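You operate a simulated robot arm through the tools that you are given. There is no shell and no other tool. Be economical: measure what you need, move in short steps, check, and stop when the job is done.

Carry out the task below with a simulated robot arm. There is one attempt and no reset: what you move stays moved.

TASK
Turn the depth dial to 8 mm.
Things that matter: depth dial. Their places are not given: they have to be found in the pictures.

It is judged by the outcome, as a careful person would: the job done as asked, and still so three seconds after it is handed in. It fails if anything else is knocked over, pushed out of place, dropped, spilled or broken.

THE ROBOT
A 7-joint arm with a two-finger parallel gripper, fixed in place. Base frame: the origin is at the foot of the arm, x ahead of it, y to its left, z up. Lengths are in m, angles in rad, forces in N, time in s.
With the tool pointing down near the work surface it reaches from about 0.2 to 0.66 m from the base axis. Its first joint turns from -1.152 to 1.152 rad. Payload 1.57 kg.
Tool frame: the origin (TCP) lies between the finger pads and is the grasp point; the fingertips stand 0.03 m ahead of it; z points along the fingers, y is the line along which they close. The gripper opens to 0.11 m. The fingers are 0.024 m wide and 0.012 m thick; the gripper's body (0.048 by 0.112 m) begins 0.078 m behind the TCP.
Orientation is that of the tool frame in the base frame, as a unit quaternion [w, x, y, z]. With the fingers straight down and closing along the base's y, the tool's x points along the base's -x, its y along +y and its z along -z.

THE INTERFACE
- The arm moves only by the tool nudge_tool. Its argument "increments" is a list that holds one entry, the list of rows, each a list of 7 numbers: the shift along the base's x, y, z in m, then the turn, a rotation vector about the base's x, y, z in degrees, then the finger opening in m, from 0 to 0.11. In form: [[[tx, ty, tz, ax, ay, az, claw], ...]]. A call has 1 to 20 rows; each row shifts and turns the commanded pose from where the row before left it. A row lasts 0.2 s, in which the tool goes at most 0.05 m and 0.15 rad; a call with a longer step from one row to the next is refused whole, and so is a gripper value outside its range. A pose out of reach is approached as far as the arm can. The call stops where the force on the tool passes 40 N (or 10 N more than at its start, if that is more) or the arm is blocked; 0.2 s more then pass. The fingers move at their own pace (about 0.108 m/s each) and stop on an object; they squeeze with about 24 N. The grip force told is the motor's: it shows also when the fingers shut on nothing. Time passes only in rows, and 0.2 s behind the last, so rows that do not move let the fingers close. It gives the time, the measured TCP pose, the force on the tool (base axes), the opening and the grip force at its end, in the units of the frame above (readings bear some noise).
- Cameras (640 x 400 px; columns grow to the right, rows downward): "scene" is fixed at [0.1372, -0.3718, 1.4296]; the picture's right is [0.96, -0.29, 0.00], its down [-0.09, -0.29, -0.95] and it looks along [0.28, 0.91, -0.31] (base axes); focal length 314 px, centre (320, 200). "wrist" rides on the gripper at [-0.036, 0, -0.08] in the tool frame; the picture's right is [0.00, -1.00, 0.00], its down [0.97, 0.00, -0.24] and it looks along [0.24, 0.00, 0.97] (tool axes); focal length 218 px, centre (320, 200).
- snapshot(camera): a new picture of that camera. No time passes.
- pixel_to_xyz(camera, pixels): for up to 12 pixels [column, row] of the newest picture of that camera ("zoom" is the newest enlarged one), the place [x, y, z] in the base frame of the surface seen there, good to about 0.002 m. No time passes.
- zoom(camera, box): a new picture of the part [left, top, right, bottom] of that camera's present view, enlarged. No time passes.
- close_job(): hands the job in; it is judged then, once.

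Work in short steps. Measure before you move; look again where a grasp or a placing could have gone wrong, and mend it. You have 60 turns and 22 pictures in all, the two below and enlarged ones among them. Open the gripper and draw the arm clear of the work before you hand the job in, unless the task says otherwise; then end with one line.

The tools are called by a JSON object that holds its "method" and its "body". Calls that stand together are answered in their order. nudge_tool: Moves the arm, as the interface text tells. Its arguments: {"type":"object","properties":{"increments":{"type":"array","items":{"type":"array","items":{"type":"array","items":{"type":"number"}}}}},"required":["increments"]} The other tools are called the same way: snapshot (camera) takes a picture; pixel_to_xyz (camera, pixels) gives the place of the surface under pixels of a picture; zoom (camera, box) takes an enlarged picture of a part of a camera's view; close_job () hands the job in.

At the start:

```text
clock: 0.0
ee_pos: [0.2361, 0.2727, 1.3063]
tcp_rot: [-0.001, 0.0, 1.0, 0.0]
force: [0.0, -0.8, 0.7]
width: 0.1099
finger_force: 0.1
```

scene: 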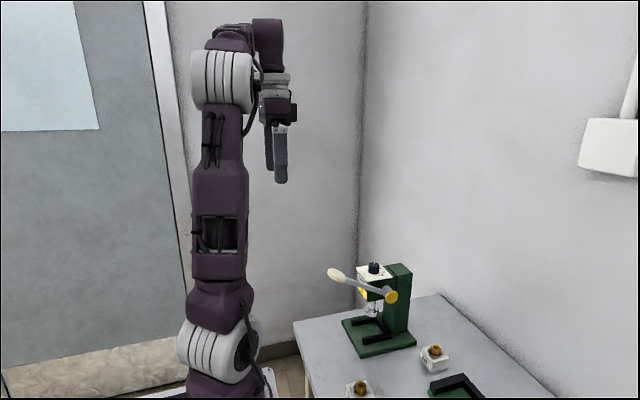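
wrist: 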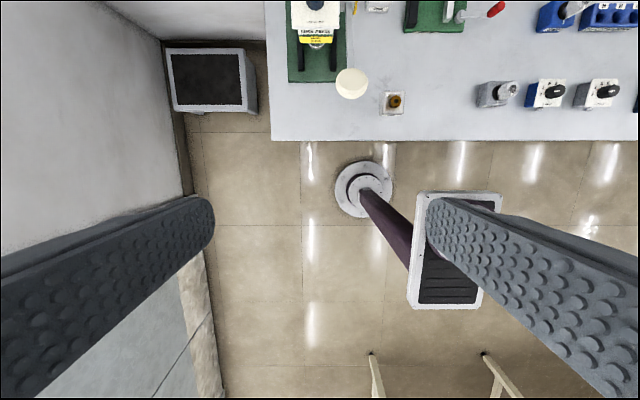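

The press at scene (380,300) has a dark knob on its head; I zoom in there with both cameras.

{"method": "zoom", "body": {"camera": "scene", "box": [310, 240, 430, 360]}}

{"method": "zoom", "body": {"camera": "wrist", "box": [270, 0, 430, 100]}}

```text
3.33 times, centred on (370, 300) of scene
```

zoom: 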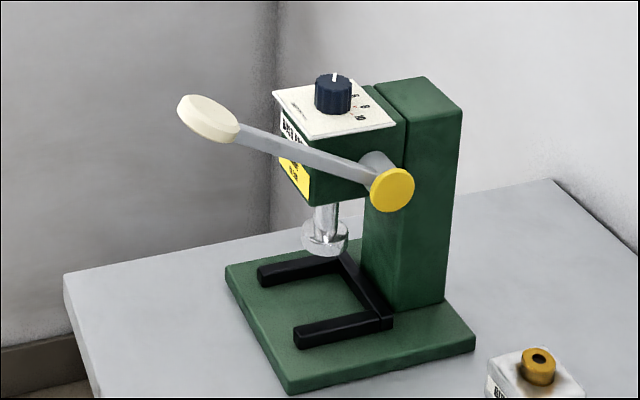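

```text
4.00 times, centred on (350, 50) of wrist
```

zoom: 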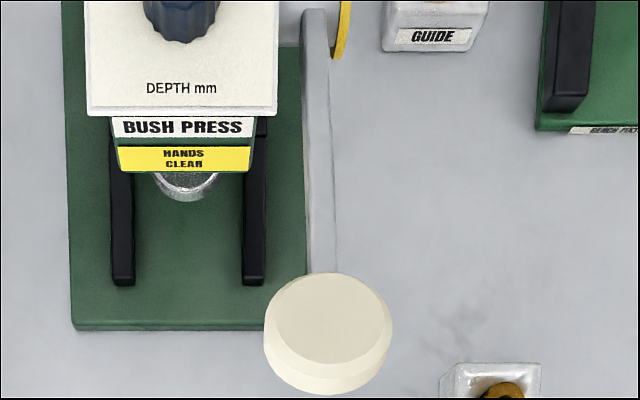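

The dial is the dark blue knob on the press head (scene ≈(374,264)). I measure it and the plate.

{"method": "pixel_to_xyz", "body": {"camera": "scene", "pixels": [[374, 264], [374, 271], [358, 268], [392, 276], [371, 280], [370, 265], [378, 266], [332, 275], [374, 288]]}}

{"method": "pixel_to_xyz", "body": {"camera": "zoom", "pixels": [[95, 90], [265, 90], [180, 10], [148, 5], [218, 5], [180, 55], [330, 330], [318, 60]]}}

```text
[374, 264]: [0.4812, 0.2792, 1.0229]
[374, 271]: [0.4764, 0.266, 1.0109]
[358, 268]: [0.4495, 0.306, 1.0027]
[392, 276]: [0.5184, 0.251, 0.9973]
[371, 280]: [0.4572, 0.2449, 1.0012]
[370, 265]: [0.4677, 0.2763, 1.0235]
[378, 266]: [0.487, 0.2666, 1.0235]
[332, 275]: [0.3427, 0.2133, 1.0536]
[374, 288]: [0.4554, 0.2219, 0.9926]
```

```text
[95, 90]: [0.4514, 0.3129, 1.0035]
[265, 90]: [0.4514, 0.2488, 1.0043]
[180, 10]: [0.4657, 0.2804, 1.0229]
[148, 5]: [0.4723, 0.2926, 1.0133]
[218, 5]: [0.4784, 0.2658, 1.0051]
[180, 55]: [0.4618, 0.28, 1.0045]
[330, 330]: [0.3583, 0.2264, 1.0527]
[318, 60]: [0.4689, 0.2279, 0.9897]
```

Knob centre ≈(0.478, 0.279), top z≈1.023, plate z≈1.004. I move above it, staying high over the lever, to read the dial.

{"method": "nudge_tool", "body": {"increments": [[[0.025, 0.0006, -0.01, 0, 0, 0, 0.11], [0.025, 0.0006, -0.01, 0, 0, 0, 0.11], [0.025, 0.0006, -0.01, 0, 0, 0, 0.11], [0.025, 0.0006, -0.01, 0, 0, 0, 0.11], [0.025, 0.0006, -0.01, 0, 0, 0, 0.11], [0.025, 0.0006, -0.01, 0, 0, 0, 0.11], [0.025, 0.0006, -0.01, 0, 0, 0, 0.11], [0.025, 0.0006, -0.01, 0, 0, 0, 0.11], [0.025, 0.0006, -0.01, 0, 0, 0, 0.11], [0.017, 0.0006, -0.01, 0, 0, 0, 0.11], [0, 0, 0, 0, 0, 0, 0.11]]]}}

{"method": "snapshot", "body": {"camera": "wrist"}}

```text
clock: 2.4
ee_pos: [0.4776, 0.2779, 1.2068]
tcp_rot: [-0.001, 0.0, 1.0, 0.0]
force: [-0.6, -0.1, -0.1]
width: 0.11
finger_force: 0.0
```

```text
17 pictures are left
```

wrist: 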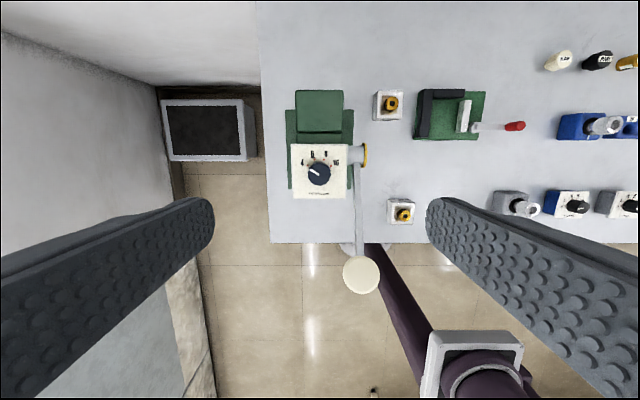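

{"method": "zoom", "body": {"camera": "wrist", "box": [272, 140, 368, 200]}}

```text
6.67 times, centred on (320, 170) of wrist
```

zoom: 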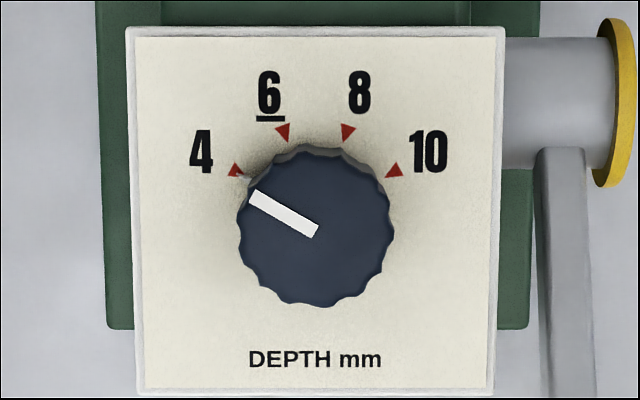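

The pointer stands at 4. I measure triangles, pointer ends and knob outline.

{"method": "pixel_to_xyz", "body": {"camera": "zoom", "pixels": [[235, 170], [284, 132], [347, 132], [393, 171], [256, 198], [312, 231], [245, 230], [388, 230], [315, 300], [316, 160], [135, 385], [490, 385]]}}

```text
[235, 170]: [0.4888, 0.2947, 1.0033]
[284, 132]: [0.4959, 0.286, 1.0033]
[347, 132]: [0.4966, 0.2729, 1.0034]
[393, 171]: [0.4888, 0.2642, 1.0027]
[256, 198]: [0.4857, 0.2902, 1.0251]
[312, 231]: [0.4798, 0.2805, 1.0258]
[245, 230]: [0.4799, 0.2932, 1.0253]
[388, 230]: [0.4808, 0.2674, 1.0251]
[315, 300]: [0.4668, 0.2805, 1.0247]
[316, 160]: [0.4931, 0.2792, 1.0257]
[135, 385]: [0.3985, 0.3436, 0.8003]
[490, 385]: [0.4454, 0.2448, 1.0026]
```

Knob centre ≈(0.480, 0.280), radius ≈0.0135; marks at ±20°/±60°, pointer at +60° (4), so 8 needs −80° about z. I check the column's and lever's clearance.

{"method": "pixel_to_xyz", "body": {"camera": "wrist", "pixels": [[320, 100], [320, 128], [320, 134], [320, 139], [320, 147], [358, 155], [365, 155], [359, 180], [359, 220], [361, 275]]}}

```text
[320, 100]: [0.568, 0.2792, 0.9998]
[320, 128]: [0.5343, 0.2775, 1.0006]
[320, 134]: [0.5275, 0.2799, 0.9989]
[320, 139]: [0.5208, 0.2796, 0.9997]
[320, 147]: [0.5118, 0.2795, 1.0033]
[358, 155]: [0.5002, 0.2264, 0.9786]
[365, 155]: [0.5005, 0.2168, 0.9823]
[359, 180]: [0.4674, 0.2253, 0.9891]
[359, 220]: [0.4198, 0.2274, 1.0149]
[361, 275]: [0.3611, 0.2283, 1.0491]
```

Nothing around stands above z≈1.003 but the lever, well clear. I turn the tool +40°, narrow the fingers to 0.05 and descend partway.

{"method": "nudge_tool", "body": {"increments": [[[0.0006, 0.0005, -0.02, 0, 0, 8, 0.05], [0.0006, 0.0005, -0.02, 0, 0, 8, 0.05], [0.0006, 0.0005, -0.02, 0, 0, 8, 0.05], [0.0006, 0.0005, -0.02, 0, 0, 8, 0.05], [0, 0, -0.02, 0, 0, 8, 0.05], [0, 0, 0, 0, 0, 0, 0.05], [0, 0, 0, 0, 0, 0, 0.05]]]}}

```text
clock: 4.0
ee_pos: [0.4786, 0.2808, 1.1066]
tcp_rot: [0.0, -0.342, 0.94, 0.0]
force: [0.6, -1.3, 0.6]
width: 0.0499
finger_force: 0.1
```

Pose is as wanted; I descend to TCP z≈1.039 (fingertips ≈1.009).

{"method": "nudge_tool", "body": {"increments": [[[0.0014, -0.0005, -0.02, 0, 0, 0, 0.05], [0, 0, -0.02, 0, 0, 0, 0.05], [0, 0, -0.015, 0, 0, 0, 0.05], [0, 0, -0.012, 0, 0, 0, 0.05], [0, 0, 0, 0, 0, 0, 0.05]]]}}

{"method": "snapshot", "body": {"camera": "wrist"}}

{"method": "zoom", "body": {"camera": "scene", "box": [310, 220, 430, 310]}}

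```text
clock: 5.2
ee_pos: [0.481, 0.2804, 1.0387]
tcp_rot: [0.0, -0.342, 0.94, 0.0]
force: [0.5, 0.5, -0.1]
width: 0.0499
finger_force: 0.0
```

```text
15 pictures are left
```

wrist: 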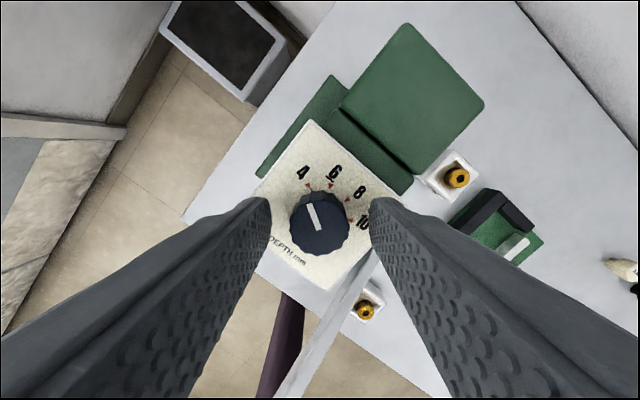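

```text
4.44 times, centred on (370, 265) of scene
```

zoom: 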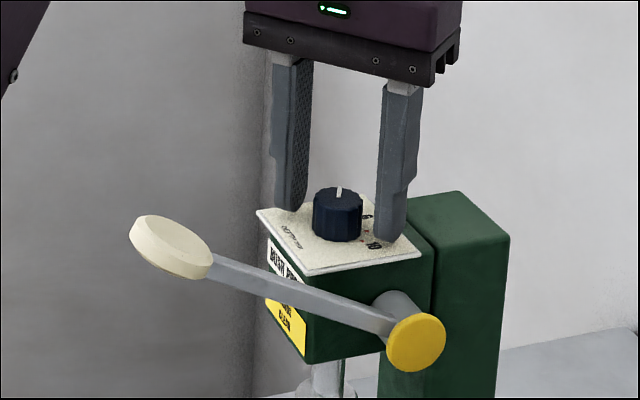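

The knob (wrist (320,222)) is centred between the fingers; I close on it.

{"method": "nudge_tool", "body": {"increments": [[[0, 0, 0, 0, 0, 0, 0.035], [0, 0, 0, 0, 0, 0, 0.028], [0, 0, 0, 0, 0, 0, 0.02], [0, 0, 0, 0, 0, 0, 0.02]]]}}

```text
clock: 6.2
ee_pos: [0.4812, 0.2798, 1.0385]
tcp_rot: [-0.001, -0.342, 0.94, 0.001]
force: [-1.0, 2.3, -1.9]
width: 0.0272
finger_force: 37.8
```

Gripped at 0.027 m with little side force. I turn −80° in 5° steps.

{"method": "nudge_tool", "body": {"increments": [[[0, 0, 0, 0, 0, -5, 0.02], [0, 0, 0, 0, 0, -5, 0.02], [0, 0, 0, 0, 0, -5, 0.02], [0, 0, 0, 0, 0, -5, 0.02], [0, 0, 0, 0, 0, -5, 0.02], [0, 0, 0, 0, 0, -5, 0.02], [0, 0, 0, 0, 0, -5, 0.02], [0, 0, 0, 0, 0, -5, 0.02], [0, 0, 0, 0, 0, -5, 0.02], [0, 0, 0, 0, 0, -5, 0.02], [0, 0, 0, 0, 0, -5, 0.02], [0, 0, 0, 0, 0, -5, 0.02], [0, 0, 0, 0, 0, -5, 0.02], [0, 0, 0, 0, 0, -5, 0.02], [0, 0, 0, 0, 0, -5, 0.02], [0, 0, 0, 0, 0, -5, 0.02], [0, 0, 0, 0, 0, 0, 0.02]]]}}

{"method": "snapshot", "body": {"camera": "wrist"}}

```text
clock: 9.8
ee_pos: [0.481, 0.2786, 1.0395]
tcp_rot: [-0.002, 0.343, 0.939, -0.001]
force: [-9.3, -20.0, -19.0]
width: 0.0272
finger_force: 38.0
```

```text
13 pictures are left
```

wrist: 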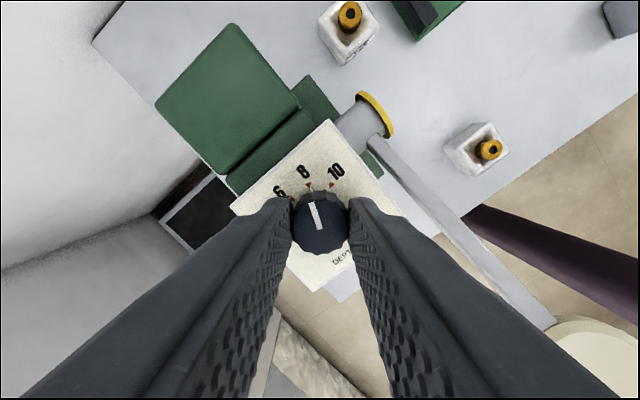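

The pointer lines up with 8 now. I release, opening to 0.05, rise, and look.

{"method": "nudge_tool", "body": {"increments": [[[0, 0, 0, 0, 0, 0, 0.03], [0, 0, 0, 0, 0, 0, 0.04], [0, 0, 0, 0, 0, 0, 0.05], [0, 0, 0, 0, 0, 0, 0.05], [0, 0, 0.02, 0, 0, 0, 0.05], [0, 0, 0.03, 0, 0, 0, 0.05], [0, 0, 0.03, 0, 0, 0, 0.05], [0, 0, 0.03, 0, 0, 8, 0.05], [0, 0, 0.03, 0, 0, 8, 0.05], [0, 0, 0.025, 0, 0, 8, 0.05], [0, 0, 0, 0, 0, 8, 0.05], [0, 0, 0, 0, 0, 8, 0.05], [0, 0, 0, 0, 0, 0, 0.05]]]}}

{"method": "zoom", "body": {"camera": "wrist", "box": [272, 140, 368, 200]}}

{"method": "pixel_to_xyz", "body": {"camera": "zoom", "pixels": [[315, 235]]}}

```text
clock: 12.6
ee_pos: [0.4823, 0.2816, 1.2043]
tcp_rot: [-0.001, -0.001, 1.0, 0.001]
force: [-0.7, -0.5, 0.3]
width: 0.0499
finger_force: 0.0
```

```text
6.67 times, centred on (320, 170) of wrist
```

zoom: 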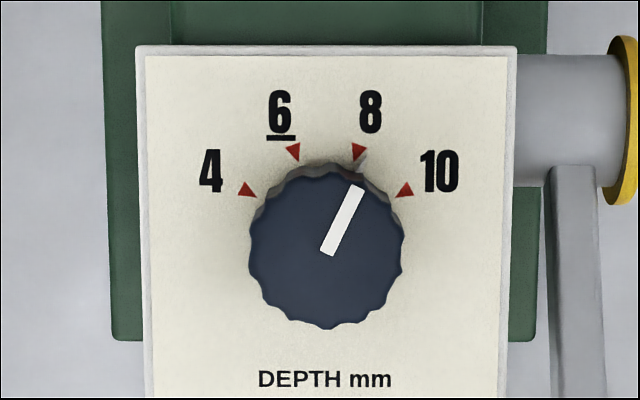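

```text
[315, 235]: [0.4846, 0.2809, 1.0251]
```

The pointer appears near 8, perhaps a few degrees past; I measure exactly.

{"method": "pixel_to_xyz", "body": {"camera": "zoom", "pixels": [[247, 190], [293, 151], [359, 152], [404, 190], [326, 251], [357, 190], [252, 250], [401, 250], [327, 324], [327, 178], [360, 162]]}}

{"method": "zoom", "body": {"camera": "wrist", "box": [308, 156, 340, 176]}}

```text
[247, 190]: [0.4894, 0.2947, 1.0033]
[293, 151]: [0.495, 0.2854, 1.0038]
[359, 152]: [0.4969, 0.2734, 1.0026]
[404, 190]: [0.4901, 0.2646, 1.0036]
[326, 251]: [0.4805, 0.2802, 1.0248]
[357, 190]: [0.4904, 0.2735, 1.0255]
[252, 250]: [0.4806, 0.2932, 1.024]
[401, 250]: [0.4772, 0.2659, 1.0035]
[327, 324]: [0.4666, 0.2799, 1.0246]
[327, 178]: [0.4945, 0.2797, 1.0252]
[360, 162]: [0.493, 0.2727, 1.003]
```

```text
16.00 times, centred on (324, 166) of wrist
```

zoom: 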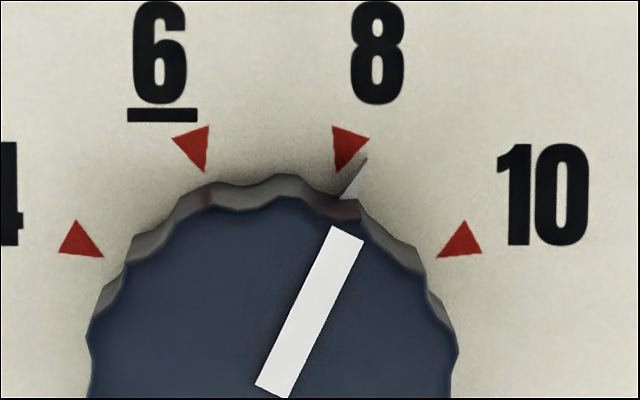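

The pointer is at ≈25° while the 8 mark is at ≈20°: 5° past. I regrip at the same orientation (−40°) and turn back a little.

{"method": "nudge_tool", "body": {"increments": [[[-0.0008, -0.001, -0.02, 0, 0, -8, 0.05], [-0.0008, -0.001, -0.03, 0, 0, -8, 0.05], [0, 0, -0.03, 0, 0, -8, 0.05], [0, 0, -0.02, 0, 0, -8, 0.05], [0, 0, -0.02, 0, 0, -8, 0.05], [0, 0, -0.02, 0, 0, 0, 0.05], [0, 0, -0.015, 0, 0, 0, 0.05], [0, 0, -0.01, 0, 0, 0, 0.05], [0, 0, 0, 0, 0, 0, 0.05], [0, 0, 0, 0, 0, 0, 0.05]]]}}

{"method": "zoom", "body": {"camera": "wrist", "box": [272, 180, 368, 240]}}

```text
clock: 14.8
ee_pos: [0.4802, 0.2789, 1.0392]
tcp_rot: [-0.001, 0.342, 0.94, 0.0]
force: [0.3, 0.0, -0.4]
width: 0.0502
finger_force: 0.1
```

```text
6.67 times, centred on (320, 210) of wrist
```

zoom: 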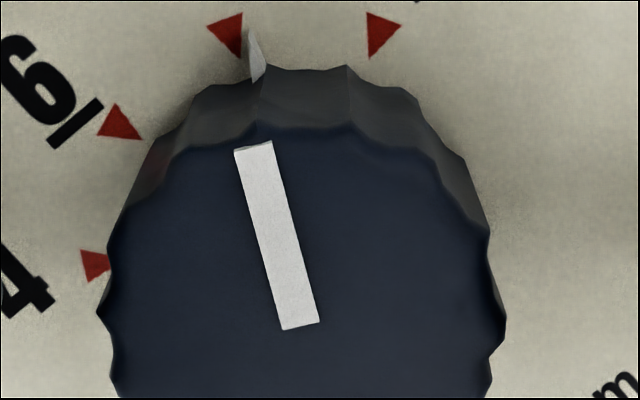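

Confirmed: the nib is just past 8. The knob is ~1.3 mm off along tool y; I correct that and close.

{"method": "nudge_tool", "body": {"increments": [[[0.0008, 0.001, 0, 0, 0, 0, 0.045], [0, 0, 0, 0, 0, 0, 0.035], [0, 0, 0, 0, 0, 0, 0.03], [0, 0, 0, 0, 0, 0, 0.024], [0, 0, 0, 0, 0, 0, 0.024]]]}}

{"method": "zoom", "body": {"camera": "wrist", "box": [272, 180, 368, 240]}}

```text
clock: 16.0
ee_pos: [0.4803, 0.2787, 1.0389]
tcp_rot: [-0.001, 0.342, 0.94, 0.0]
force: [1.6, 0.6, -1.0]
width: 0.027
finger_force: 37.7
```

```text
6.67 times, centred on (320, 210) of wrist
```

zoom: 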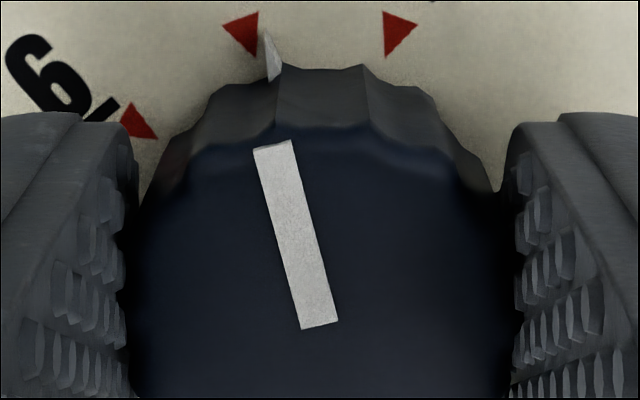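

Gripped without turning it. I turn +5.5° and check.

{"method": "nudge_tool", "body": {"increments": [[[0, 0, 0, 0, 0, 2, 0.024], [0, 0, 0, 0, 0, 2, 0.024], [0, 0, 0, 0, 0, 1.5, 0.024], [0, 0, 0, 0, 0, 0, 0.024]]]}}

{"method": "zoom", "body": {"camera": "wrist", "box": [272, 180, 368, 240]}}

```text
clock: 17.0
ee_pos: [0.4808, 0.2786, 1.0396]
tcp_rot: [0.0, 0.296, 0.955, 0.0]
force: [5.7, 2.7, -13.0]
width: 0.0271
finger_force: 37.6
```

```text
6.67 times, centred on (320, 210) of wrist
```

zoom: 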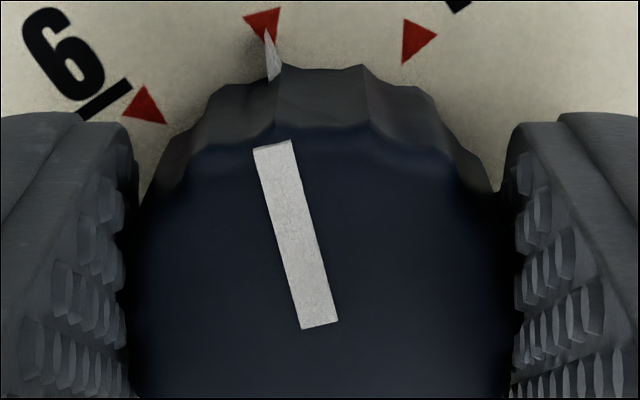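

The nib now points at the tip of 8. I release, rise and check from above.

{"method": "nudge_tool", "body": {"increments": [[[0, 0, 0, 0, 0, 0, 0.03], [0, 0, 0, 0, 0, 0, 0.04], [0, 0, 0, 0, 0, 0, 0.05], [0, 0, 0, 0, 0, 0, 0.05], [0, 0, 0.02, 0, 0, 0, 0.05], [0, 0, 0.03, 0, 0, 0, 0.05], [0, 0, 0.03, 0, 0, 0, 0.05], [0, 0, 0.03, 0, 0, 8, 0.05], [0, 0, 0.03, 0, 0, 8, 0.05], [0, 0, 0.025, 0, 0, 8, 0.05], [0, 0, 0, 0, 0, 8, 0.05], [0, 0, 0, 0, 0, 2.5, 0.05], [0, 0, 0, 0, 0, 0, 0.05]]]}}

{"method": "zoom", "body": {"camera": "wrist", "box": [300, 156, 340, 181]}}

```text
clock: 19.8
ee_pos: [0.48, 0.281, 1.204]
tcp_rot: [0.0, 0.0, 1.0, 0.001]
force: [0.2, 0.4, -0.9]
width: 0.0502
finger_force: 0.0
```

```text
16.00 times, centred on (320, 168) of wrist
```

zoom: 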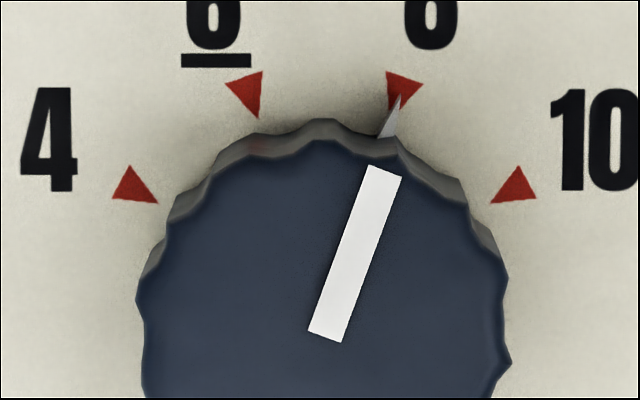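

The pointer is at ≈19.5° with its nib on the 8 mark. I back the arm away, gripper open.

{"method": "nudge_tool", "body": {"increments": [[[-0.02, 0, 0.03, 0, 0, 0, 0.07], [-0.03, 0, 0.03, 0, 0, 0, 0.09], [-0.03, 0, 0.02, 0, 0, 0, 0.11], [-0.03, 0, 0.02, 0, 0, 0, 0.11], [0, 0, 0, 0, 0, 0, 0.11]]]}}

{"method": "snapshot", "body": {"camera": "scene"}}

```text
clock: 21.0
ee_pos: [0.3693, 0.281, 1.304]
tcp_rot: [0.0, 0.0, 1.0, 0.0]
force: [-0.2, 0.9, 1.4]
width: 0.1101
finger_force: 0.0
```

```text
6 pictures are left
```

scene: 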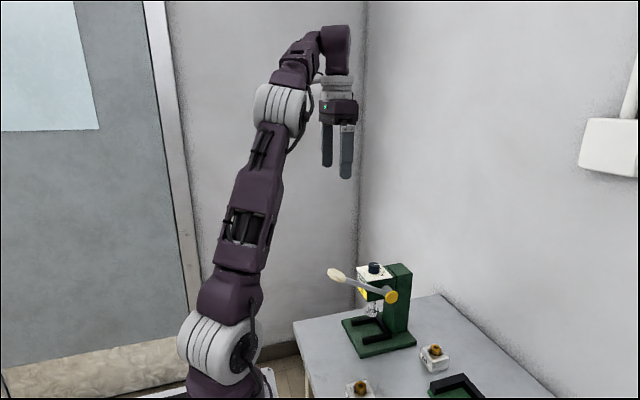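

Everything is in place and the arm is clear; I hand in.

{"method": "close_job", "body": {}}

```text
The job is handed in.
```

The depth dial now points at 8 mm. It overshot by about 5° on the first turn, so I turned it back. The last close-up shows the pointer on the 8 mark. The gripper is open, the arm is clear, and the last picture shows nothing else moved.
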